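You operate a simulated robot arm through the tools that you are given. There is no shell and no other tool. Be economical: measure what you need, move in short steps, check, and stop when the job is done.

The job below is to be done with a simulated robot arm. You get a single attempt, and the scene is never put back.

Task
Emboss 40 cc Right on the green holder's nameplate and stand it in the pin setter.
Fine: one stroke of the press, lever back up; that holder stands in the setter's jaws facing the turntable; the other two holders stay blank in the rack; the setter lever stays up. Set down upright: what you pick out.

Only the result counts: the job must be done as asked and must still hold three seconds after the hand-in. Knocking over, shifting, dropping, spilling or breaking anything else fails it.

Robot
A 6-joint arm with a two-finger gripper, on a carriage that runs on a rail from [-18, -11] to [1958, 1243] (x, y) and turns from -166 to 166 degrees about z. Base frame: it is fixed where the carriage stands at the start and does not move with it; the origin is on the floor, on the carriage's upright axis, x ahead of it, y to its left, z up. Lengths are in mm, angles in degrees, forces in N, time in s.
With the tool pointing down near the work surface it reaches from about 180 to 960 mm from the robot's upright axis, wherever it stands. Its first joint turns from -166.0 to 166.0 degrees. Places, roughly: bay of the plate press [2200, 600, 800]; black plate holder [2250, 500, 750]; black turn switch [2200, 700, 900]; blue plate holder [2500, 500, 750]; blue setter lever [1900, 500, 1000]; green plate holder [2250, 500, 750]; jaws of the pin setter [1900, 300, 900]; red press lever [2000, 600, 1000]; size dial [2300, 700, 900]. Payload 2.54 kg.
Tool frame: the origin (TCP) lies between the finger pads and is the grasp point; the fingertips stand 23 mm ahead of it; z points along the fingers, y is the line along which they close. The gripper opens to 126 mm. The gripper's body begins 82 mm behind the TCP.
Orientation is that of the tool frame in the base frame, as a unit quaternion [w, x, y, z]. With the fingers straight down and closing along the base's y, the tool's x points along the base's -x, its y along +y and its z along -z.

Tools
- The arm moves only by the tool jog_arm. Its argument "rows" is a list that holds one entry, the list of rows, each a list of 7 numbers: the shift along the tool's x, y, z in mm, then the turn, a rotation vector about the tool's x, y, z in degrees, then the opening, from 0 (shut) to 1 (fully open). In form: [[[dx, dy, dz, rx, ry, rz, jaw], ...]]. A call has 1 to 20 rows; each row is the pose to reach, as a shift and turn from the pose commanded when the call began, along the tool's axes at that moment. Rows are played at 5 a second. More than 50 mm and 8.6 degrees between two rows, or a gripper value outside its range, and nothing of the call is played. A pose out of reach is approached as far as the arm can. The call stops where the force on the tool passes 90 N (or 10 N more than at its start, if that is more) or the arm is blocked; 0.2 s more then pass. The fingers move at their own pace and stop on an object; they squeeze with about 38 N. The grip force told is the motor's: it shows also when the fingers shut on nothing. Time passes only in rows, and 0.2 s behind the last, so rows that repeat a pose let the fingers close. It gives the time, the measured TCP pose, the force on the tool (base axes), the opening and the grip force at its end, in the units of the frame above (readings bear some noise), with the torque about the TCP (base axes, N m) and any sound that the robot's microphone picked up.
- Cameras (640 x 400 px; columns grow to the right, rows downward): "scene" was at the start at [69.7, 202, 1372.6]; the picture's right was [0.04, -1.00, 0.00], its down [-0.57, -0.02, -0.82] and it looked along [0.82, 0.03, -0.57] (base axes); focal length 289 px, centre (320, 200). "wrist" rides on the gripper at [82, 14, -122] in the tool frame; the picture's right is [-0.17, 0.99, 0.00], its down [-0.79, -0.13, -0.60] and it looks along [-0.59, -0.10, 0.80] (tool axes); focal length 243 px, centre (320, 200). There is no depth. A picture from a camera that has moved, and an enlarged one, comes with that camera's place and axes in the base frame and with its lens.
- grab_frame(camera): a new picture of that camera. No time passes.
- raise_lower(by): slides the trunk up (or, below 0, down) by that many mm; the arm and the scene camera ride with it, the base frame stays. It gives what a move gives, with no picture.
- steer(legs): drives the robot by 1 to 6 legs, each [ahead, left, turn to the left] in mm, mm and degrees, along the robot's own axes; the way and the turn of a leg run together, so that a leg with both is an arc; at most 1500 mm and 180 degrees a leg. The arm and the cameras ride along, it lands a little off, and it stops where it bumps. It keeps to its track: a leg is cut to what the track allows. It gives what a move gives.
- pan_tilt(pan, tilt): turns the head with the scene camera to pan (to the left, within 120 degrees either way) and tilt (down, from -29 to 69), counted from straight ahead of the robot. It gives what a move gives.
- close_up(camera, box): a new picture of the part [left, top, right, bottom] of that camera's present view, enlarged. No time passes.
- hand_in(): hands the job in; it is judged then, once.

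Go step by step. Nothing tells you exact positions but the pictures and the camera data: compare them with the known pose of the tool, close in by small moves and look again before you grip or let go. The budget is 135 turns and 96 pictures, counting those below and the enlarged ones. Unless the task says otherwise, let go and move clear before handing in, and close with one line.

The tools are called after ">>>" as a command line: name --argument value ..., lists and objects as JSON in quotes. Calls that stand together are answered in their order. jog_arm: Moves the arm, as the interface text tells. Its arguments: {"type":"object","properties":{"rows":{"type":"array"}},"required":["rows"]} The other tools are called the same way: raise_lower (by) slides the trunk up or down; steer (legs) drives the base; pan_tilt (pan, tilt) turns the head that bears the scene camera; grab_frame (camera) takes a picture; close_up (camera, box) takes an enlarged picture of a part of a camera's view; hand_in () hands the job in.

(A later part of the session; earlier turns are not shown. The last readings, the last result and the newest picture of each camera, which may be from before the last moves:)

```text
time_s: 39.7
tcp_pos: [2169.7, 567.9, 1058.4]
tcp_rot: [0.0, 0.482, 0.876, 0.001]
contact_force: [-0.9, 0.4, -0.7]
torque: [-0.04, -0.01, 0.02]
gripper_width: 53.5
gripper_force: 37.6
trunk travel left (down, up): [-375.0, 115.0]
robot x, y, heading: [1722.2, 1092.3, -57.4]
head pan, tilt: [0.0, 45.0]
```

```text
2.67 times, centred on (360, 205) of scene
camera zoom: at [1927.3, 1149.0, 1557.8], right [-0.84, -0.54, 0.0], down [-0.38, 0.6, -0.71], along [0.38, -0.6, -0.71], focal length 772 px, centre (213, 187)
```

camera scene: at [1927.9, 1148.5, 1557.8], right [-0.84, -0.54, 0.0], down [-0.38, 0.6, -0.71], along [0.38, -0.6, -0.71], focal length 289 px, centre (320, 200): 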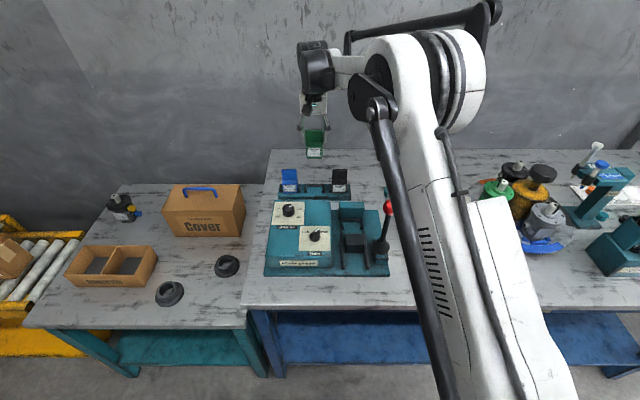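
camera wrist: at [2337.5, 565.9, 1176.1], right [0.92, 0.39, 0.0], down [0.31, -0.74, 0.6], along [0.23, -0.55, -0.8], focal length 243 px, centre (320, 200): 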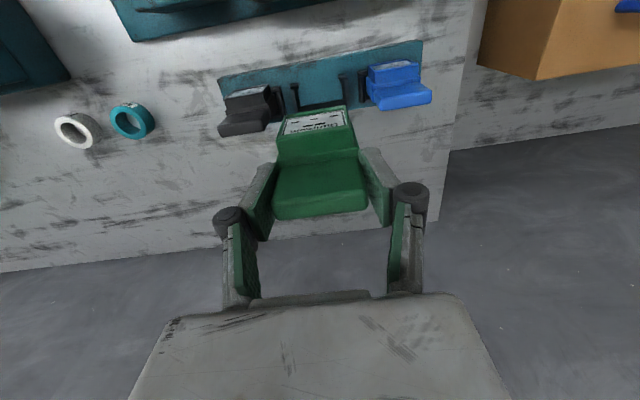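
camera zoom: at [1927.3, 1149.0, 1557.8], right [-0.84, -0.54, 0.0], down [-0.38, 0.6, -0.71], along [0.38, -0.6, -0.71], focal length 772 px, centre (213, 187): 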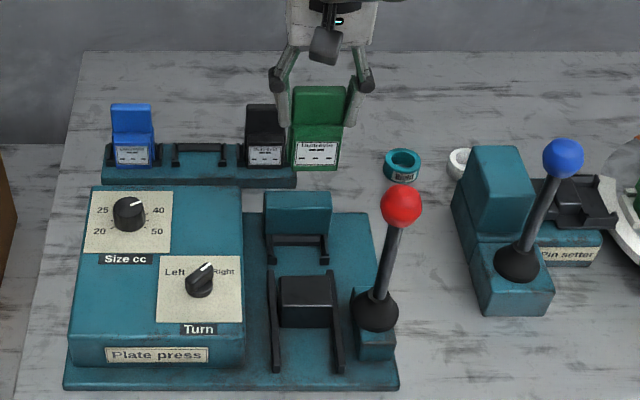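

The match is close; the press socket is about 5 mm further forward, 2 mm left and 9 mm lower. I'll correct, descend partway and compare again.

>>> jog_arm --rows '[[[-5, 2, 30, 0, 0, 0, 0.3], [-5, 2, 65, 0, 0, 0, 0.3], [-5, 2, 95, 0, 0, 0, 0.3], [-5, 2, 112, 0, 0, 0, 0.3], [-5, 2, 112, 0, 0, 0, 0.3]]]'

>>> close_up --camera "wrist" --box '[200, 30, 440, 150]'

>>> close_up --camera "scene" --box '[315, 170, 405, 270]'

```text
time_s: 40.9
tcp_pos: [2175.7, 566.1, 944.2]
tcp_rot: [0.0, 0.481, 0.877, 0.0]
contact_force: [0.5, -0.2, -0.9]
torque: [0.02, -0.01, -0.02]
gripper_width: 53.3
gripper_force: 37.4
trunk travel left (down, up): [-375.0, 115.0]
robot x, y, heading: [1723.4, 1094.4, -57.7]
head pan, tilt: [0.0, 45.0]
```

```text
2.67 times, centred on (320, 90) of wrist
camera zoom: at [2143.0, 642.0, 1067.5], right [0.92, 0.39, 0.0], down [0.31, -0.74, 0.6], along [0.23, -0.55, -0.8], focal length 647 px, centre (320, 493)
```

zoom: 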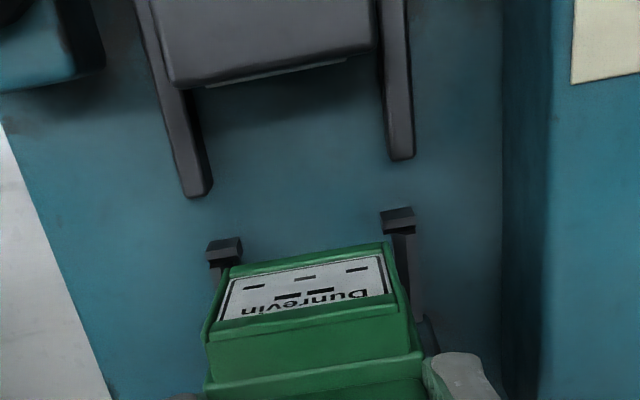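

```text
4.00 times, centred on (360, 220) of scene
camera zoom: at [1928.0, 1148.4, 1557.8], right [-0.84, -0.54, 0.0], down [-0.38, 0.6, -0.71], along [0.38, -0.6, -0.71], focal length 1158 px, centre (160, 120)
```

zoom: 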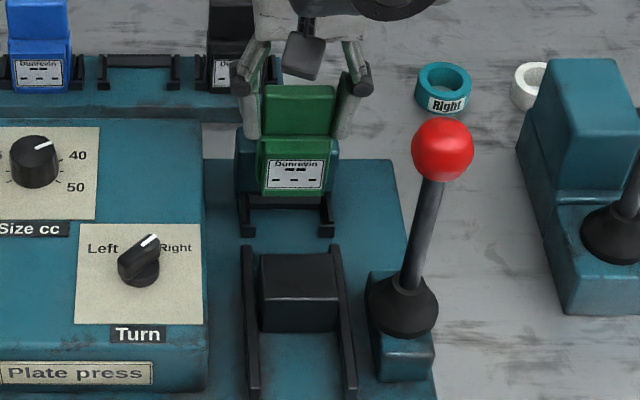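

Aligned within about 1 mm. Descend to just above seating.

>>> jog_arm --rows '[[[0, -1, 20, 0, 0, 0, 0.3], [0, -1, 40, 0, 0, 0, 0.3], [0, -1, 54, 0, 0, 0, 0.3], [0, -1, 54, 0, 0, 0, 0.3]]]'

>>> close_up --camera "scene" --box '[315, 170, 405, 270]'

>>> close_up --camera "wrist" --box '[200, 30, 440, 150]'

```text
time_s: 41.9
tcp_pos: [2175.2, 563.5, 889.1]
tcp_rot: [-0.001, 0.481, 0.877, 0.0]
contact_force: [-0.1, 0.1, -0.8]
torque: [0.01, 0.02, 0.02]
gripper_width: 53.5
gripper_force: 38.1
trunk travel left (down, up): [-375.0, 115.0]
robot x, y, heading: [1718.8, 1097.1, -57.4]
head pan, tilt: [0.0, 45.0]
```

```text
4.00 times, centred on (360, 220) of scene
camera zoom: at [1927.9, 1148.5, 1557.8], right [-0.84, -0.54, 0.0], down [-0.38, 0.6, -0.71], along [0.38, -0.6, -0.71], focal length 1158 px, centre (160, 120)
```

zoom: 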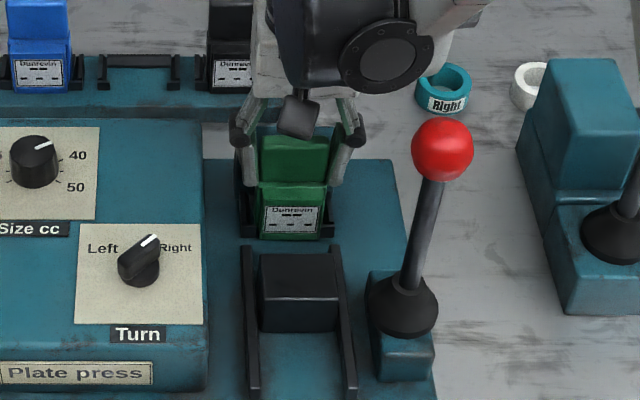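

```text
2.67 times, centred on (320, 90) of wrist
camera zoom: at [2142.5, 639.4, 1011.4], right [0.92, 0.39, 0.0], down [0.31, -0.74, 0.6], along [0.23, -0.55, -0.8], focal length 647 px, centre (320, 493)
```

zoom: 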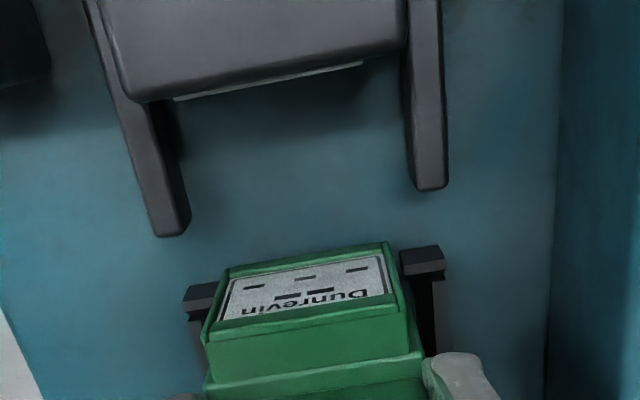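

Holder is between the arms with no contact force. Lower gently to touch.

>>> jog_arm --rows '[[[0, 0, 3, 0, 0, 0, 0.3], [0, 0, 5, 0, 0, 0, 0.3], [0, 0, 6, 0, 0, 0, 0.3], [0, 0, 6, 0, 0, 0, 0.3]]]'

```text
time_s: 42.9
tcp_pos: [2174.8, 562.4, 886.2]
tcp_rot: [0.001, 0.482, 0.876, -0.001]
contact_force: [5.3, -8.7, 30.9]
torque: [-0.2, -0.14, -0.01]
gripper_width: 53.3
gripper_force: 38.3
trunk travel left (down, up): [-375.0, 115.0]
robot x, y, heading: [1721.7, 1093.1, -57.6]
head pan, tilt: [0.0, 45.0]
```

>>> close_up --camera "scene" --box '[325, 190, 385, 240]'

>>> close_up --camera "wrist" --box '[200, 30, 440, 220]'

```text
8.00 times, centred on (355, 215) of scene
camera zoom: at [1926.8, 1149.6, 1558.2], right [-0.84, -0.54, 0.0], down [-0.38, 0.6, -0.71], along [0.38, -0.6, -0.71], focal length 2315 px, centre (40, 80)
```

zoom: 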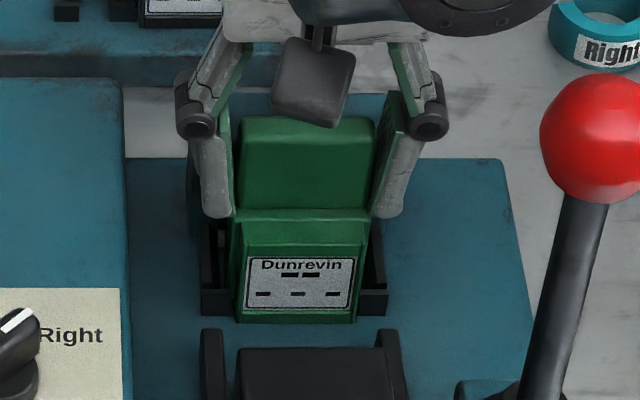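

```text
2.11 times, centred on (320, 125) of wrist
camera zoom: at [2142.9, 640.0, 1008.3], right [0.92, 0.39, 0.0], down [0.31, -0.74, 0.6], along [0.23, -0.55, -0.8], focal length 511 px, centre (320, 358)
```

zoom: 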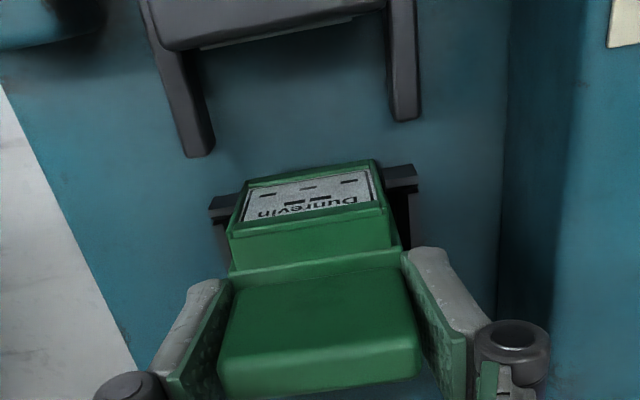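

Seated exactly as it was in the rack. Release and rise.

>>> jog_arm --rows '[[[0, 0, -4, 0, 0, 0, 0.3], [0, 0, -4, 0, 0, 0, 0.5], [0, 0, -4, 0, 0, 0, 0.6], [0, 0, -30, 0, 0, 0, 0.6], [0, 0, -70, 0, 0, 0, 0.6], [0, 0, -110, 0, 0, 0, 0.6], [0, 0, -155, 0, 0, 0, 0.6], [0, 0, -200, 0, 0, 0, 0.6]]]'

>>> grab_frame --camera "wrist"

>>> close_up --camera "scene" --box '[325, 180, 405, 280]'

```text
time_s: 44.7
tcp_pos: [2175.5, 565.6, 1087.8]
tcp_rot: [0.0, 0.48, 0.877, 0.0]
contact_force: [-0.3, -1.1, -0.5]
torque: [0.0, 0.0, 0.0]
gripper_width: 76.0
gripper_force: 0.2
trunk travel left (down, up): [-375.0, 115.0]
robot x, y, heading: [1724.6, 1095.0, -57.3]
head pan, tilt: [0.0, 45.0]
```

```text
46 pictures are left
camera wrist: at [2142.7, 641.8, 1210.5], right [0.92, 0.39, 0.0], down [0.31, -0.74, 0.6], along [0.23, -0.55, -0.8], focal length 243 px, centre (320, 200)
```

wrist: 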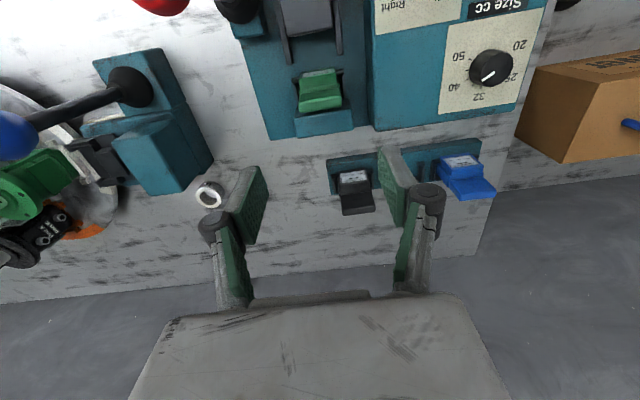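

```text
4.00 times, centred on (365, 230) of scene
camera zoom: at [1927.9, 1148.6, 1557.8], right [-0.84, -0.54, 0.0], down [-0.38, 0.6, -0.71], along [0.38, -0.6, -0.71], focal length 1158 px, centre (140, 80)
```

zoom: 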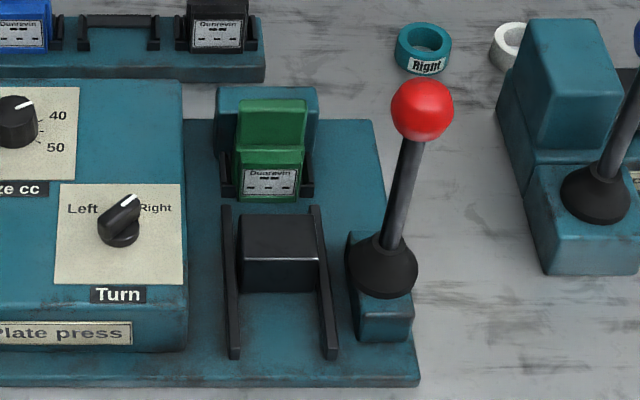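

The holder stands in the bay. Now the red lever: the ball is at about L 2061, F 573, z 1021 above a pivot, so it is upright. I'll move above it and look.

>>> jog_arm --rows '[[[29, -19, 0, 0, 0, 0, 0.6], [58, -39, 0, 0, 0, 0, 0.6], [87, -58, 0, 0, 0, 0, 0.6], [115.5, -78, 0, 0, 0, 0, 0.6], [115.5, -78, 0, 0, 0, 0, 0.6]]]'

>>> grab_frame --camera "wrist"

>>> close_up --camera "scene" --box '[325, 150, 445, 280]'

```text
time_s: 45.9
tcp_pos: [2045.7, 622.2, 1081.7]
tcp_rot: [0.0, 0.481, 0.877, 0.0]
contact_force: [0.9, 0.1, 0.6]
torque: [-0.03, -0.03, -0.01]
gripper_width: 75.5
gripper_force: 0.1
trunk travel left (down, up): [-375.0, 115.0]
robot x, y, heading: [1722.8, 1096.1, -57.4]
head pan, tilt: [0.0, 45.0]
```

```text
44 pictures are left
camera wrist: at [2012.8, 699.2, 1203.7], right [0.92, 0.39, 0.0], down [0.31, -0.74, 0.6], along [0.23, -0.55, -0.8], focal length 243 px, centre (320, 200)
```

wrist: 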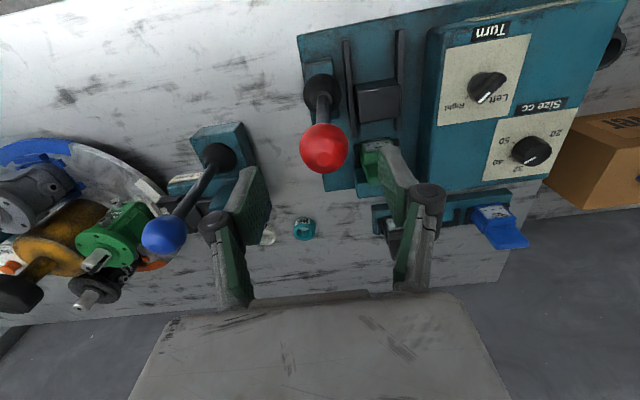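

```text
3.08 times, centred on (385, 215) of scene
camera zoom: at [1927.2, 1149.3, 1557.9], right [-0.84, -0.54, 0.0], down [-0.38, 0.6, -0.71], along [0.38, -0.6, -0.71], focal length 890 px, centre (120, 154)
```

zoom: 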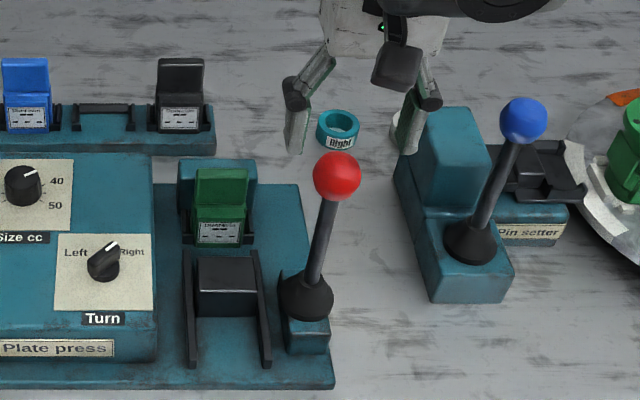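

Aligned over the ball (2062, 572, 1021). Descend and grip it.

>>> jog_arm --rows '[[[-1, 1.5, 30, 0, 0, 0, 0.6], [-1, 1.5, 60, 0, 0, 0, 0.6], [-1, 1.5, 62, 0, 0, 0, 0.4], [-1, 1.5, 62, 0, 0, 0, 0.2], [-1, 1.5, 62, 0, 0, 0, 0.15], [-1, 1.5, 62, 0, 0, 0, 0.15]]]'

>>> grab_frame --camera "wrist"

```text
time_s: 47.3
tcp_pos: [2050.0, 621.8, 1022.4]
tcp_rot: [0.0, 0.48, 0.877, 0.0]
contact_force: [13.8, 13.6, -2.7]
torque: [0.14, 0.02, 0.03]
gripper_width: 32.6
gripper_force: 45.2
trunk travel left (down, up): [-375.0, 115.0]
robot x, y, heading: [1725.4, 1095.8, -57.3]
head pan, tilt: [0.0, 45.0]
```

```text
42 pictures are left
camera wrist: at [2017.5, 697.8, 1143.7], right [0.92, 0.39, 0.0], down [0.31, -0.74, 0.6], along [0.23, -0.55, -0.8], focal length 243 px, centre (320, 200)
```

wrist: 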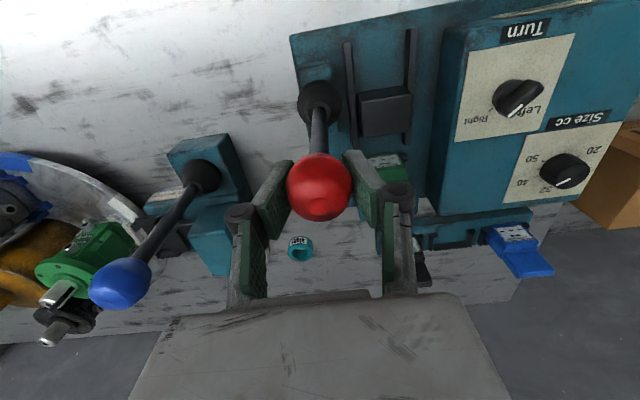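

Ball gripped. Pull gently along the arc toward the robot by about 15° to test the direction.

>>> jog_arm --rows '[[[7, 0, 0, 0, 0, 0, 0], [14.5, 0, 0.6, 0, 0, 0, 0], [28.8, 0, 2.5, 0, 0, 0, 0], [43, 0, 5.7, 0, 0, 0, 0]]]'

>>> grab_frame --camera "wrist"

```text
time_s: 48.3
tcp_pos: [2028.4, 656.0, 1015.1]
tcp_rot: [-0.002, 0.48, 0.877, 0.0]
contact_force: [30.3, -1.4, -28.5]
torque: [-1.4, -0.59, -0.06]
gripper_width: 31.4
gripper_force: 45.1
trunk travel left (down, up): [-375.0, 115.0]
robot x, y, heading: [1725.1, 1092.3, -57.7]
head pan, tilt: [0.0, 45.0]
```

```text
41 pictures are left
camera wrist: at [1995.5, 732.9, 1136.6], right [0.92, 0.39, 0.0], down [0.31, -0.74, 0.6], along [0.23, -0.55, -0.8], focal length 243 px, centre (320, 200)
```

wrist: 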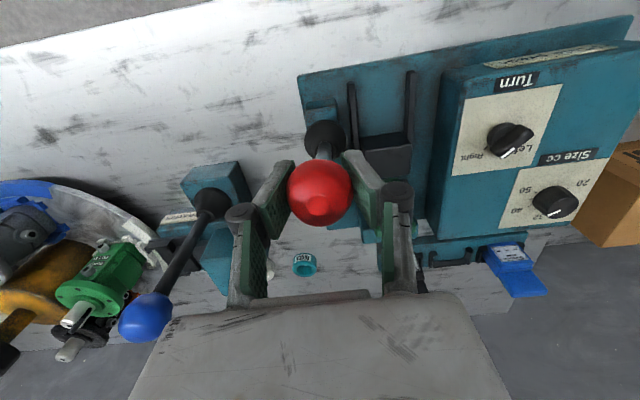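

The lever moves toward the robot and the ram advances. I'll continue the arc.

>>> jog_arm --rows '[[[7, 1, 4, 0, 0, 0, 0], [13.8, 1, 7.3, 0, 0, 0, 0], [20.5, 1, 10.5, 0, 0, 0, 0], [27.2, 1, 13.9, 0, 0, 0, 0], [33.6, 1, 17, 0, 0, 0, 0], [40, 1, 20.5, 0, 0, 0, 0], [46, 1, 24.3, 0, 0, 0, 0], [52.2, 1, 28.3, 0, 0, 0, 0]]]'

>>> grab_frame --camera "wrist"

```text
time_s: 50.1
tcp_pos: [2000.1, 700.1, 987.8]
tcp_rot: [0.0, 0.482, 0.876, 0.0]
contact_force: [20.5, -6.7, -8.5]
torque: [-1.19, -0.57, 0.04]
gripper_width: 28.3
gripper_force: 44.8
trunk travel left (down, up): [-375.0, 115.0]
robot x, y, heading: [1720.6, 1093.5, -57.6]
head pan, tilt: [0.0, 45.0]
```

```text
40 pictures are left
camera wrist: at [1968.1, 776.1, 1109.9], right [0.92, 0.39, 0.0], down [0.31, -0.74, 0.6], along [0.23, -0.55, -0.8], focal length 243 px, centre (320, 200)
```

wrist: 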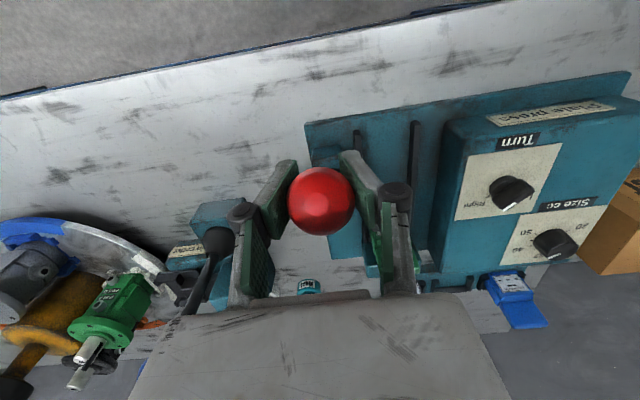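

>>> jog_arm --rows '[[[5, 0, 1, 0, 0, 0, 0], [10.6, 0, 3, 0, 0, 0, 0], [15, 0, 6, 0, 0, 0, 0], [19.7, 0, 9.2, 0, 0, 0, 0], [25, 0, 14, 0, 0, 0, 0], [30.4, 0, 19, 0, 0, 0, 0]]]'

>>> close_up --camera "scene" --box '[315, 160, 435, 290]'

>>> grab_frame --camera "wrist"

```text
time_s: 51.5
tcp_pos: [1984.6, 724.7, 970.3]
tcp_rot: [0.0, 0.481, 0.877, -0.001]
contact_force: [26.9, -23.9, 5.0]
torque: [0.15, 0.13, 0.0]
gripper_width: 27.0
gripper_force: 45.1
trunk travel left (down, up): [-375.0, 115.0]
robot x, y, heading: [1725.7, 1094.2, -57.6]
head pan, tilt: [0.0, 45.0]
```

```text
3.08 times, centred on (375, 225) of scene
camera zoom: at [1930.0, 1146.8, 1558.0], right [-0.84, -0.54, 0.0], down [-0.38, 0.6, -0.71], along [0.38, -0.6, -0.71], focal length 890 px, centre (151, 123)
```

zoom: 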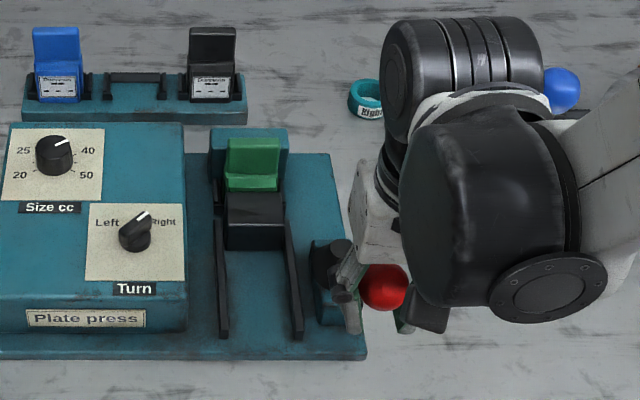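

```text
38 pictures are left
camera wrist: at [1952.3, 800.7, 1091.7], right [0.92, 0.39, 0.0], down [0.31, -0.74, 0.6], along [0.23, -0.55, -0.8], focal length 243 px, centre (320, 200)
```

wrist: 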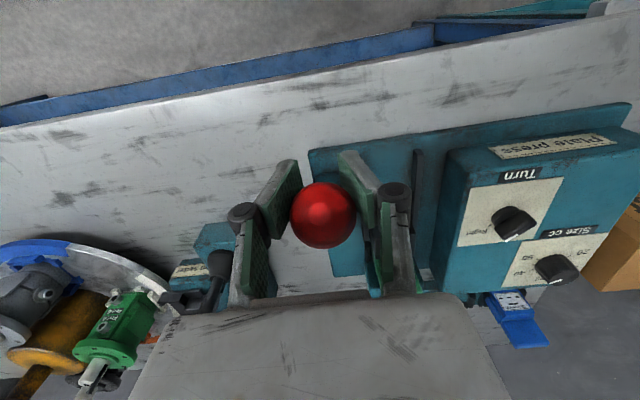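

The ram is near the holder, but the ball is slipping out of my grip. I'll release, rise, and see what the lever does.

>>> jog_arm --rows '[[[0, 0, 0, 0, 0, 0, 0.3], [0, 0, 0, 0, 0, 0, 0.5], [0, 0, -30, 0, 0, 0, 0.6], [0, 0, -70, 0, 0, 0, 0.6], [0, 0, -115, 0, 0, 0, 0.6]]]'

>>> grab_frame --camera "wrist"

>>> close_up --camera "scene" --box '[315, 160, 435, 290]'

```text
time_s: 52.7
tcp_pos: [1982.8, 722.9, 1083.4]
tcp_rot: [0.0, 0.481, 0.877, 0.0]
contact_force: [1.5, 1.0, -0.9]
torque: [0.02, -0.01, 0.01]
gripper_width: 75.7
gripper_force: 0.0
trunk travel left (down, up): [-375.0, 115.0]
robot x, y, heading: [1724.3, 1092.3, -57.6]
head pan, tilt: [0.0, 45.0]
```

```text
37 pictures are left
camera wrist: at [1949.2, 799.8, 1206.2], right [0.92, 0.39, 0.0], down [0.31, -0.74, 0.6], along [0.23, -0.55, -0.8], focal length 243 px, centre (320, 200)
```

wrist: 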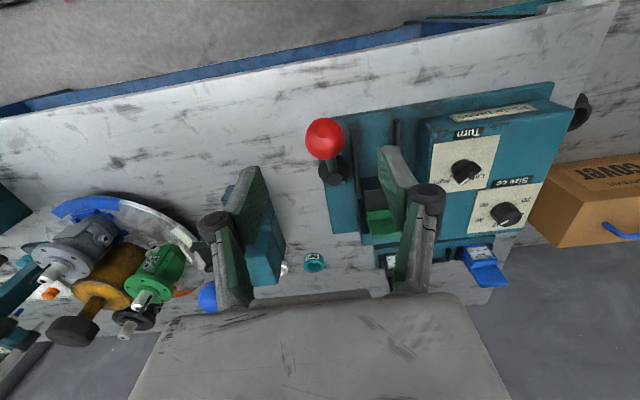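

```text
3.08 times, centred on (375, 225) of scene
camera zoom: at [1927.9, 1148.5, 1557.8], right [-0.84, -0.54, 0.0], down [-0.38, 0.6, -0.71], along [0.38, -0.6, -0.71], focal length 890 px, centre (151, 123)
```

zoom: 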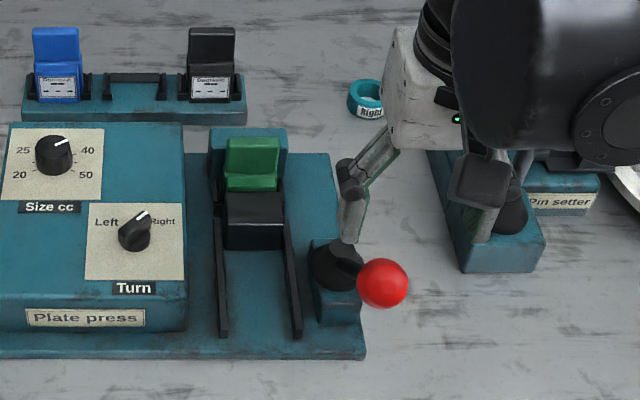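

The lever stays where it is left (about 41°). I'll close the fingers and press straight down on the ball, following its arc.

>>> jog_arm --rows '[[[-6, 1, 0, 0, 0, 0, 0.2], [-11, 2, 20, 0, 0, 0, 0], [-11, 2, 50, 0, 0, 0, 0], [-11, 2, 60, 0, 0, 0, 0], [-7.5, 2, 64, 0, 0, 0, 0], [-3.6, 2, 68, 0, 0, 0, 0], [1, 2, 73, 0, 0, 0, 0], [6.2, 2, 78.6, 0, 0, 0, 0], [10.5, 2, 84, 0, 0, 0, 0], [15, 2, 90, 0, 0, 0, 0], [19, 2, 96, 0, 0, 0, 0], [22.8, 2, 102, 0, 0, 0, 0]]]'

>>> grab_frame --camera "wrist"

>>> close_up --camera "scene" --box '[315, 160, 435, 290]'

```text
time_s: 54.1
tcp_pos: [1989.4, 717.9, 1021.9]
tcp_rot: [0.004, 0.481, 0.877, -0.002]
contact_force: [2.6, -5.1, 71.6]
torque: [-0.16, -0.16, -0.02]
gripper_width: 6.1
gripper_force: 28.6
trunk travel left (down, up): [-375.0, 115.0]
robot x, y, heading: [1722.7, 1092.5, -57.6]
head pan, tilt: [0.0, 45.0]
stopped in row 6: the force on the tool passed its limit at 104 N (the readings are from after the stop); the commanded pose is now the measured one
```

```text
35 pictures are left
camera wrist: at [1955.7, 795.4, 1143.9], right [0.92, 0.39, 0.0], down [0.31, -0.73, 0.6], along [0.24, -0.56, -0.8], focal length 243 px, centre (320, 200)
```

wrist: 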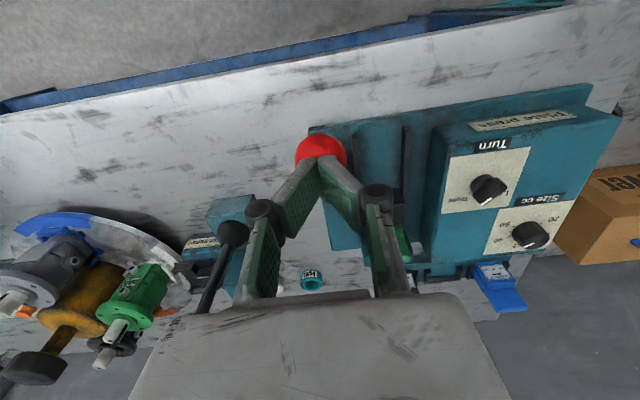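

```text
3.08 times, centred on (375, 225) of scene
camera zoom: at [1926.2, 1150.6, 1558.6], right [-0.84, -0.54, 0.0], down [-0.38, 0.6, -0.71], along [0.38, -0.6, -0.71], focal length 890 px, centre (151, 123)
```

zoom: 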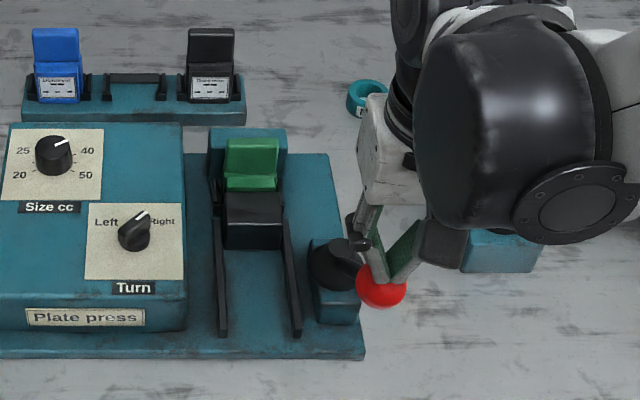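

The ball did not move under about 100 N, so it may be at its end stop. I'll push a little more, slowly, to confirm.

>>> jog_arm --rows '[[[0, 0, 0, 0, 0, 0, 0], [0.5, 0, 0.5, 0, 0, 0, 0], [1, 0, 1, 0, 0, 0, 0], [1.5, 0, 1.5, 0, 0, 0, 0], [2, 0, 2, 0, 0, 0, 0], [2.5, 0, 2.5, 0, 0, 0, 0], [3, 0, 3, 0, 0, 0, 0], [3.5, 0, 3.5, 0, 0, 0, 0], [4, 0, 4, 0, 0, 0, 0]]]'

>>> close_up --camera "scene" --box '[335, 190, 415, 270]'

```text
time_s: 54.6
tcp_pos: [1989.5, 718.2, 1021.9]
tcp_rot: [0.004, 0.481, 0.876, -0.002]
contact_force: [-0.2, 2.3, 69.0]
torque: [-0.02, -0.07, 0.0]
gripper_width: 5.7
gripper_force: 28.4
trunk travel left (down, up): [-375.0, 115.0]
robot x, y, heading: [1724.6, 1092.7, -57.4]
head pan, tilt: [0.0, 45.0]
stopped in row 2: the force on the tool passed its limit at 93 N (the readings are from after the stop); the commanded pose is now the measured one
```

```text
5.00 times, centred on (375, 230) of scene
camera zoom: at [1925.8, 1151.3, 1558.0], right [-0.84, -0.54, 0.0], down [-0.38, 0.59, -0.71], along [0.38, -0.6, -0.71], focal length 1447 px, centre (45, 50)
```

zoom: 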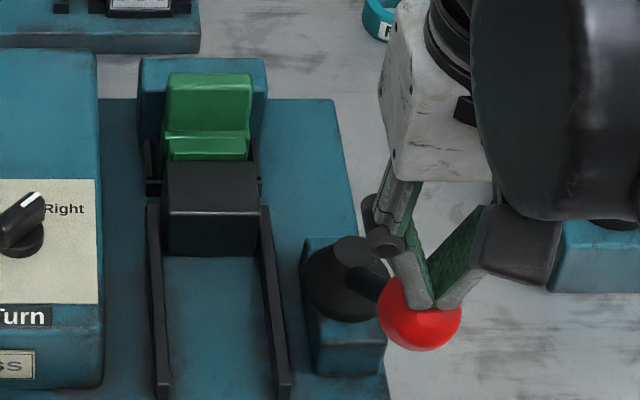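

The lever is at its hard stop and the ram is against the holder, so the stroke is complete. Now I'll push the ball back up from the robot side with closed fingers.

>>> jog_arm --rows '[[[0, 0, -10, 0, 0, 0, 0], [10, 0, -20, 0, 0, 0, 0], [45, -1, -20, 0, 0, 0, 0], [48, -1, 0, 0, 0, 0, 0], [48, -1, 34, 0, 0, 0, 0], [38, -1, 34, 0, 0, 0, 0], [29.7, -1, 34, 0, 0, 0, 0], [22, -1, 28, 0, 0, 0, 0], [14.9, -1, 22.3, 0, 0, 0, 0], [9, -1, 18.3, 0, 0, 0, 0], [2.7, -1, 14.5, 0, 0, 0, 0], [-4, -1, 11, 0, 0, 0, 0], [-10.1, -1, 7.9, 0, 0, 0, 0], [-17, -1, 5, 0, 0, 0, 0], [-23.5, -1, 2.3, 0, 0, 0, 0], [-30, -1, 0, 0, 0, 0, 0], [-37.3, -1, -2, 0, 0, 0, 0], [-44, -1, -3.8, 0, 0, 0, 0], [-51.5, -1, -5.2, 0, 0, 0, 0]]]'

>>> grab_frame --camera "wrist"

>>> close_up --camera "scene" --box '[315, 160, 435, 290]'

```text
time_s: 58.6
tcp_pos: [2017.2, 675.0, 1027.2]
tcp_rot: [0.005, 0.481, 0.877, -0.003]
contact_force: [-0.1, -0.5, 0.7]
torque: [0.02, 0.0, 0.0]
gripper_width: 0.1
gripper_force: 29.2
trunk travel left (down, up): [-375.0, 115.0]
robot x, y, heading: [1724.2, 1096.3, -57.6]
head pan, tilt: [0.0, 45.0]
```

```text
32 pictures are left
camera wrist: at [1983.5, 750.9, 1148.6], right [0.92, 0.39, 0.0], down [0.31, -0.73, 0.6], along [0.24, -0.56, -0.8], focal length 243 px, centre (320, 200)
```

wrist: 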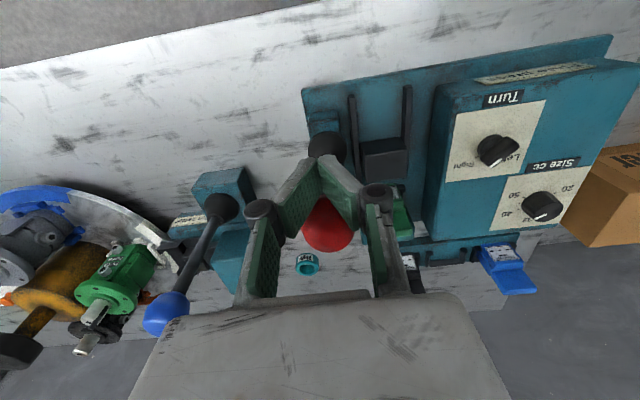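

```text
3.08 times, centred on (375, 225) of scene
camera zoom: at [1927.8, 1148.5, 1557.8], right [-0.84, -0.54, 0.0], down [-0.38, 0.6, -0.71], along [0.38, -0.6, -0.71], focal length 890 px, centre (151, 123)
```

zoom: 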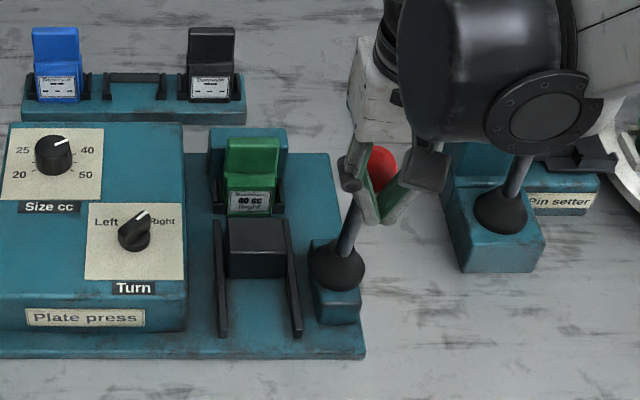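

The plate now reads "40 cc Right". Push the lever the rest of the way up.

>>> jog_arm --rows '[[[-10, 0, -1.5, 0, 0, 0, 0], [-18, 0, -2.2, 0, 0, 0, 0], [-24, 0, -2.5, 0, 0, 0, 0], [-29, 0, -2.5, 0, 0, 0, 0], [-32, 0, -2.5, 0, 0, 0, 0]]]'

>>> close_up --camera "scene" --box '[325, 180, 405, 280]'

```text
time_s: 59.8
tcp_pos: [2029.9, 650.0, 1030.1]
tcp_rot: [0.003, 0.481, 0.877, -0.001]
contact_force: [-27.3, 50.1, -14.8]
torque: [0.46, 0.36, 0.17]
gripper_width: 5.9
gripper_force: 27.7
trunk travel left (down, up): [-375.0, 115.0]
robot x, y, heading: [1721.1, 1097.7, -57.6]
head pan, tilt: [0.0, 45.0]
```

```text
4.00 times, centred on (365, 230) of scene
camera zoom: at [1925.9, 1152.5, 1557.7], right [-0.84, -0.54, 0.0], down [-0.38, 0.59, -0.71], along [0.38, -0.6, -0.7], focal length 1158 px, centre (140, 80)
```

zoom: 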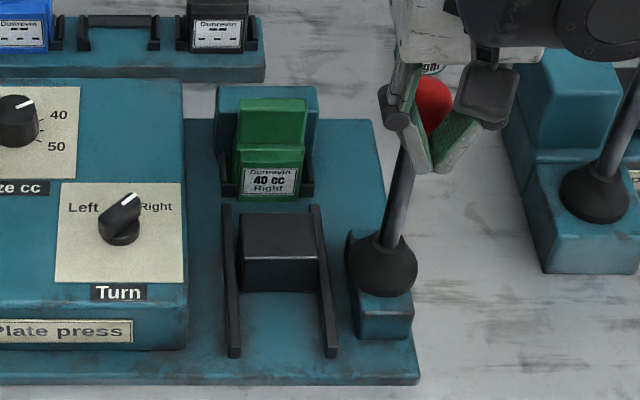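

Lever is fully up and the ram back at its start position. Retreat and move above the embossed holder.

>>> jog_arm --rows '[[[20, 0, 0, 0, 0, 0, 0], [20, 0, -45, 0, 0, 0, 0.3], [20, 0, -90, 0, 0, 0, 0.6], [-15, 20, -90, 0, 0, 0, 0.6], [-50, 40, -90, 0, 0, 0, 0.6], [-85, 55, -90, 0, 0, 0, 0.6], [-120, 70, -90, 0, 0, 0, 0.6], [-147, 77, -90, 0, 0, 0, 0.6], [-147, 77, -90, 0, 0, 0, 0.6]]]'

>>> grab_frame --camera "scene"

>>> grab_frame --camera "wrist"

```text
time_s: 61.8
tcp_pos: [2177.9, 563.5, 1119.4]
tcp_rot: [0.003, 0.48, 0.877, -0.002]
contact_force: [0.6, 0.5, 0.4]
torque: [0.03, 0.01, 0.02]
gripper_width: 75.8
gripper_force: 0.0
trunk travel left (down, up): [-375.0, 115.0]
robot x, y, heading: [1722.7, 1095.1, -57.4]
head pan, tilt: [0.0, 45.0]
```

```text
29 pictures are left
camera scene: at [1928.0, 1148.2, 1557.8], right [-0.84, -0.54, 0.0], down [-0.38, 0.6, -0.71], along [0.38, -0.6, -0.71], focal length 289 px, centre (320, 200)
```

scene: 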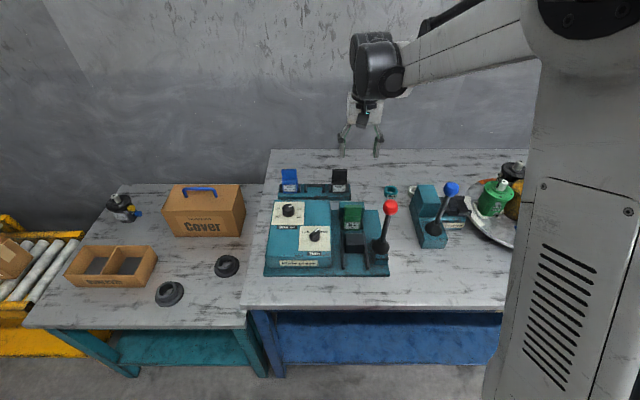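

```text
28 pictures are left
camera wrist: at [2145.0, 640.6, 1240.4], right [0.92, 0.39, 0.0], down [0.31, -0.73, 0.6], along [0.24, -0.56, -0.8], focal length 243 px, centre (320, 200)
```

wrist: 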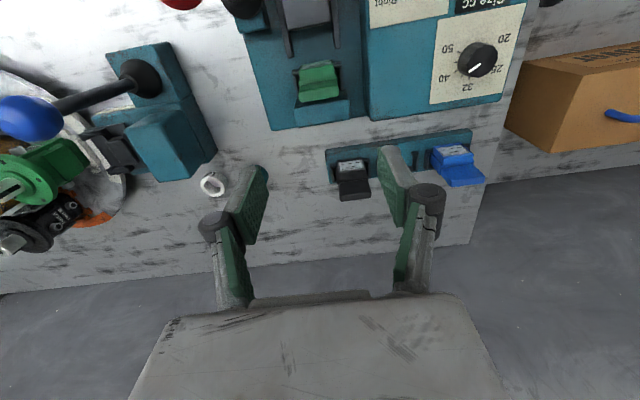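

>>> jog_arm --rows '[[[1.5, -2, 45, 0, 0.4, 0, 0.6], [1.5, -2, 90, 0, 0.4, 0, 0.6], [1.5, -2, 135, 0, 0.4, 0, 0.6], [1.5, -2, 175, 0, 0.4, 0, 0.6], [1.5, -2, 210, 0, 0.4, 0, 0.6], [1.5, -2, 230, 0, 0.4, 0, 0.6], [1.5, -2, 230, 0, 0.4, 0, 0.6]]]'

>>> close_up --camera "scene" --box '[315, 180, 395, 250]'

```text
time_s: 63.4
tcp_pos: [2177.7, 562.2, 889.7]
tcp_rot: [0.0, 0.482, 0.876, 0.0]
contact_force: [-0.1, -0.2, 1.1]
torque: [0.0, -0.01, -0.01]
gripper_width: 75.3
gripper_force: 0.1
trunk travel left (down, up): [-375.0, 115.0]
robot x, y, heading: [1721.1, 1093.6, -57.5]
head pan, tilt: [0.0, 45.0]
```

```text
5.71 times, centred on (355, 215) of scene
camera zoom: at [1927.9, 1148.3, 1557.8], right [-0.84, -0.54, 0.0], down [-0.38, 0.6, -0.71], along [0.38, -0.6, -0.71], focal length 1654 px, centre (120, 114)
```

zoom: 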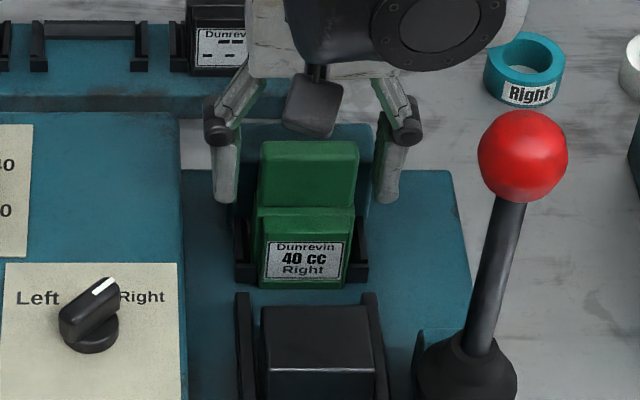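

Centred. Grip and lift out.

>>> jog_arm --rows '[[[0, 0, 0, 0, 0, 0, 0.45], [0, 0, 0, 0, 0, 0, 0.3], [0, 0, 0, 0, 0, 0, 0.3], [0, 0, -15, 0, 0, 0, 0.3], [0, 0, -45, 0, 0, 0, 0.3], [0, 0, -90, 0, 0, 0, 0.3], [0, 0, -135, 0, 0, 0, 0.3], [0, 0, -180, 0, 0, 0, 0.3], [0, 0, -225, 0, 0, 0, 0.3]]]'

>>> close_up --camera "wrist" --box '[0, 20, 400, 230]'

>>> close_up --camera "scene" --box '[395, 160, 535, 260]'

```text
time_s: 65.4
tcp_pos: [2179.5, 563.8, 1113.7]
tcp_rot: [0.001, 0.481, 0.877, -0.001]
contact_force: [0.1, 0.3, -0.8]
torque: [-0.02, -0.02, 0.01]
gripper_width: 53.4
gripper_force: 37.3
trunk travel left (down, up): [-375.0, 115.0]
robot x, y, heading: [1726.6, 1096.1, -57.7]
head pan, tilt: [0.0, 45.0]
```

```text
1.60 times, centred on (200, 125) of wrist
camera zoom: at [2147.2, 640.6, 1235.7], right [0.92, 0.39, 0.0], down [0.31, -0.74, 0.6], along [0.23, -0.55, -0.8], focal length 388 px, centre (512, 320)
```

zoom: 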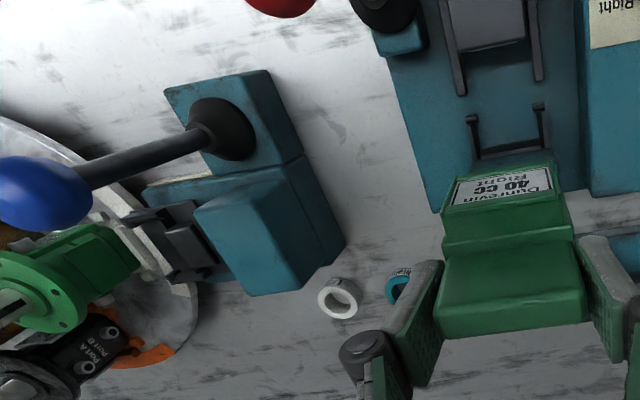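

```text
4.00 times, centred on (465, 210) of scene
camera zoom: at [1927.7, 1148.6, 1557.8], right [-0.84, -0.54, 0.0], down [-0.38, 0.6, -0.71], along [0.38, -0.6, -0.71], focal length 1158 px, centre (-260, 160)
```

zoom: 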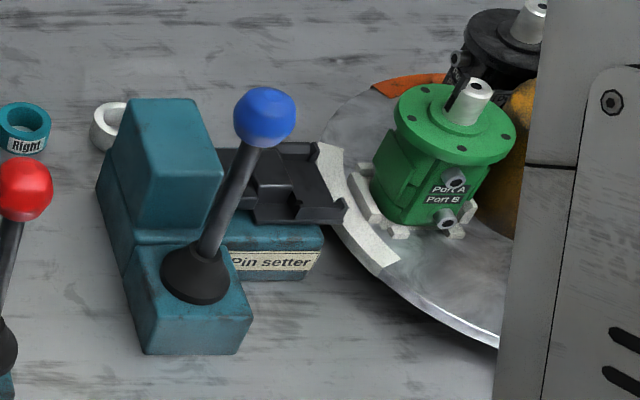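

The pin setter's jaw bracket has its right end at about L 1760, F 690–766, z 875, opening toward the turntable. I'll raise the holder over the levers, carry it there while turning −90° so its face points at the turntable, and compare views as before.

>>> jog_arm --rows '[[[0, 0, -35, 0, 0, 0, 0.3], [0, 0, -70, 0, 0, 0, 0.3], [-5, -33, -70, 0, 0, -8.2, 0.3], [-10, -66, -70, 0, 0, -16.4, 0.3], [-15, -99, -70, 0, 0, -24.6, 0.3], [-20, -132, -70, 0, 0, -32.8, 0.3], [-25, -165, -70, 0, 0, -41, 0.3], [-30, -198, -70, 0, 0, -49.2, 0.3], [-35.6, -231, -70, 0, 0, -57.4, 0.3], [-35.6, -264, -70, 0, 0, -65.6, 0.3], [-35.6, -297, -70, 0, 0, -73.8, 0.3], [-35.6, -330, -70, 0, 0, -82, 0.3], [-35.6, -361.7, -70, 0, 0, -90, 0.3], [-35.6, -361.7, -35, 0, 0, -90, 0.3], [-35.6, -361.7, 0, 0, 0, -90, 0.3], [-35.6, -361.7, 0, 0, 0, -90, 0.3]]]'

>>> grab_frame --camera "wrist"

>>> grab_frame --camera "scene"

```text
time_s: 68.8
tcp_pos: [1890.1, 340.8, 1112.6]
tcp_rot: [0.0, -0.28, 0.96, -0.001]
contact_force: [0.1, -0.9, -0.7]
torque: [-0.03, 0.0, -0.02]
gripper_width: 53.0
gripper_force: 37.8
trunk travel left (down, up): [-375.0, 115.0]
robot x, y, heading: [1723.2, 1091.9, -57.5]
head pan, tilt: [0.0, 45.0]
```

```text
24 pictures are left
camera wrist: at [1812.9, 308.9, 1234.1], right [-0.39, 0.92, 0.0], down [0.74, 0.31, 0.6], along [0.55, 0.23, -0.8], focal length 243 px, centre (320, 200)
```

wrist: 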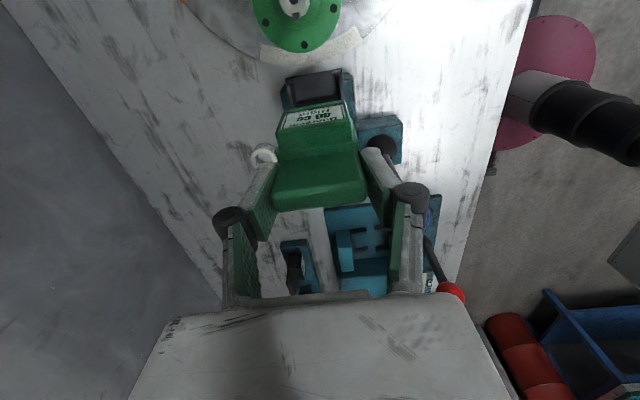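

```text
23 pictures are left
camera scene: at [1927.9, 1148.2, 1557.8], right [-0.84, -0.54, 0.0], down [-0.38, 0.6, -0.71], along [0.38, -0.6, -0.71], focal length 289 px, centre (320, 200)
```

scene: 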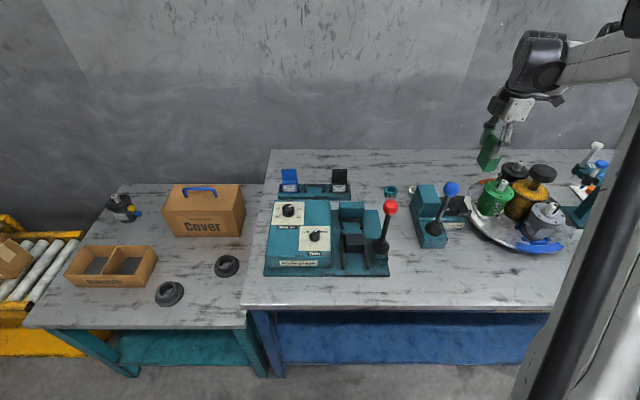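

>>> close_up --camera "wrist" --box '[200, 30, 440, 150]'

>>> close_up --camera "scene" --box '[400, 160, 520, 260]'

```text
2.67 times, centred on (320, 90) of wrist
camera zoom: at [1812.9, 308.9, 1234.1], right [-0.39, 0.92, 0.0], down [0.74, 0.31, 0.6], along [0.55, 0.23, -0.8], focal length 647 px, centre (320, 493)
```

zoom: 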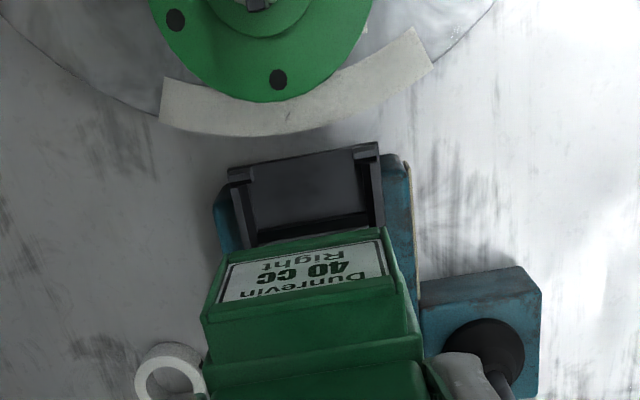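

```text
4.00 times, centred on (460, 210) of scene
camera zoom: at [1927.9, 1148.2, 1557.8], right [-0.84, -0.54, 0.0], down [-0.38, 0.6, -0.71], along [0.38, -0.6, -0.71], focal length 1158 px, centre (-240, 160)
```

zoom: 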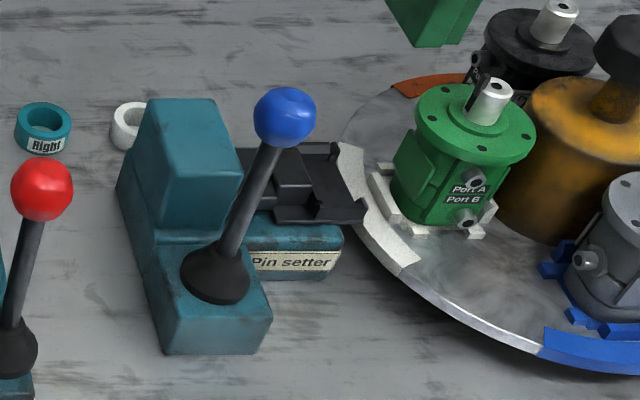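

The jaw bracket is the same U-shape, opening toward the turntable. I'll shift by (+2.8, −6.3) mm, descend about 100 mm and compare again.

>>> jog_arm --rows '[[[2.8, -6.3, 30, 0, 0, 0, 0.3], [2.8, -6.3, 65, 0, 0, 0, 0.3], [2.8, -6.3, 98, 0, 0, 0, 0.3], [2.8, -6.3, 112, 0, 0, 0, 0.3], [2.8, -6.3, 112, 0, 0, 0, 0.3]]]'

>>> close_up --camera "wrist" --box '[200, 30, 440, 150]'

>>> close_up --camera "scene" --box '[400, 140, 520, 240]'

```text
time_s: 70.0
tcp_pos: [1889.3, 329.6, 1001.1]
tcp_rot: [-0.001, -0.28, 0.96, -0.001]
contact_force: [-0.1, -0.5, -1.9]
torque: [0.01, 0.01, 0.0]
gripper_width: 53.6
gripper_force: 37.8
trunk travel left (down, up): [-375.0, 115.0]
robot x, y, heading: [1726.7, 1092.9, -57.5]
head pan, tilt: [0.0, 45.0]
```

```text
2.67 times, centred on (320, 90) of wrist
camera zoom: at [1812.5, 297.2, 1123.8], right [-0.39, 0.92, 0.0], down [0.74, 0.31, 0.6], along [0.55, 0.23, -0.8], focal length 647 px, centre (320, 493)
```

zoom: 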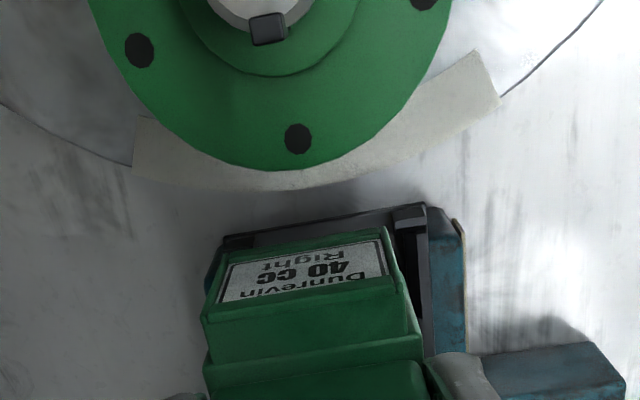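

```text
4.00 times, centred on (460, 190) of scene
camera zoom: at [1927.9, 1148.4, 1557.8], right [-0.84, -0.54, 0.0], down [-0.38, 0.6, -0.71], along [0.38, -0.6, -0.71], focal length 1158 px, centre (-240, 240)
```

zoom: 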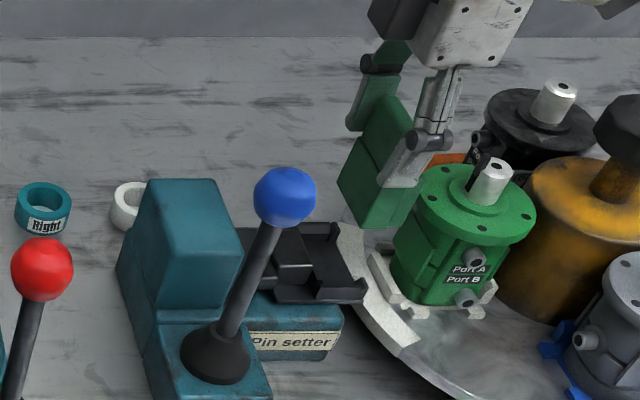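

>>> close_up --camera "scene" --box '[445, 145, 525, 220]'

```text
5.33 times, centred on (485, 182) of scene
camera zoom: at [1927.9, 1148.4, 1557.8], right [-0.84, -0.54, 0.0], down [-0.38, 0.6, -0.71], along [0.38, -0.6, -0.71], focal length 1543 px, centre (-560, 293)
```

zoom: 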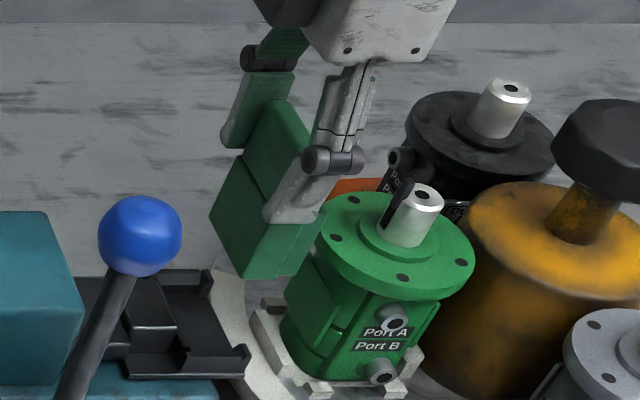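

Wrist matching says the position is right apart from 3.5 mm sideways. I'll descend to about 10 mm above seating and check.

>>> jog_arm --rows '[[[0, 3.5, 15, 0, 0, 0, 0.3], [0, 3.5, 30, 0, 0, 0, 0.3], [0, 3.5, 42, 0, 0, 0, 0.3], [0, 3.5, 50, 0, 0, 0, 0.3], [0, 3.5, 50, 0, 0, 0, 0.3]]]'

>>> close_up --camera "wrist" --box '[200, 30, 440, 150]'

>>> close_up --camera "scene" --box '[425, 155, 505, 230]'

```text
time_s: 71.2
tcp_pos: [1888.3, 333.1, 952.5]
tcp_rot: [0.0, -0.28, 0.96, 0.0]
contact_force: [0.2, 0.3, -0.8]
torque: [0.0, -0.01, 0.01]
gripper_width: 53.5
gripper_force: 37.5
trunk travel left (down, up): [-375.0, 115.0]
robot x, y, heading: [1722.0, 1094.2, -57.4]
head pan, tilt: [0.0, 45.0]
```

```text
2.67 times, centred on (320, 90) of wrist
camera zoom: at [1812.6, 301.6, 1073.8], right [-0.39, 0.92, 0.0], down [0.74, 0.31, 0.6], along [0.55, 0.23, -0.8], focal length 647 px, centre (320, 493)
```

zoom: 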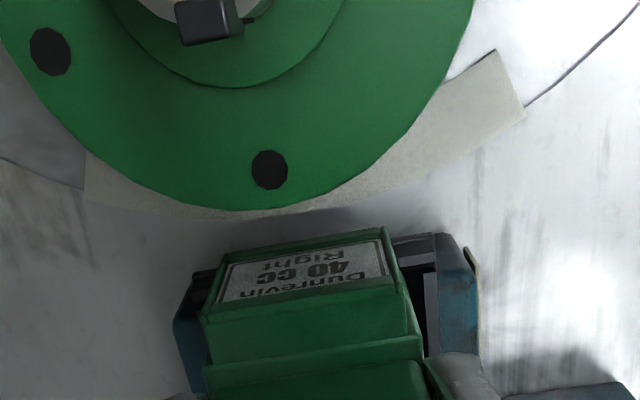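

```text
5.33 times, centred on (465, 192) of scene
camera zoom: at [1927.9, 1148.4, 1557.8], right [-0.84, -0.54, 0.0], down [-0.38, 0.6, -0.71], along [0.38, -0.6, -0.71], focal length 1543 px, centre (-453, 240)
```

zoom: 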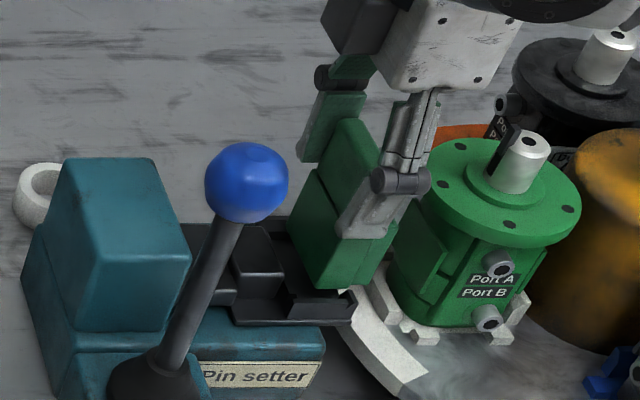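

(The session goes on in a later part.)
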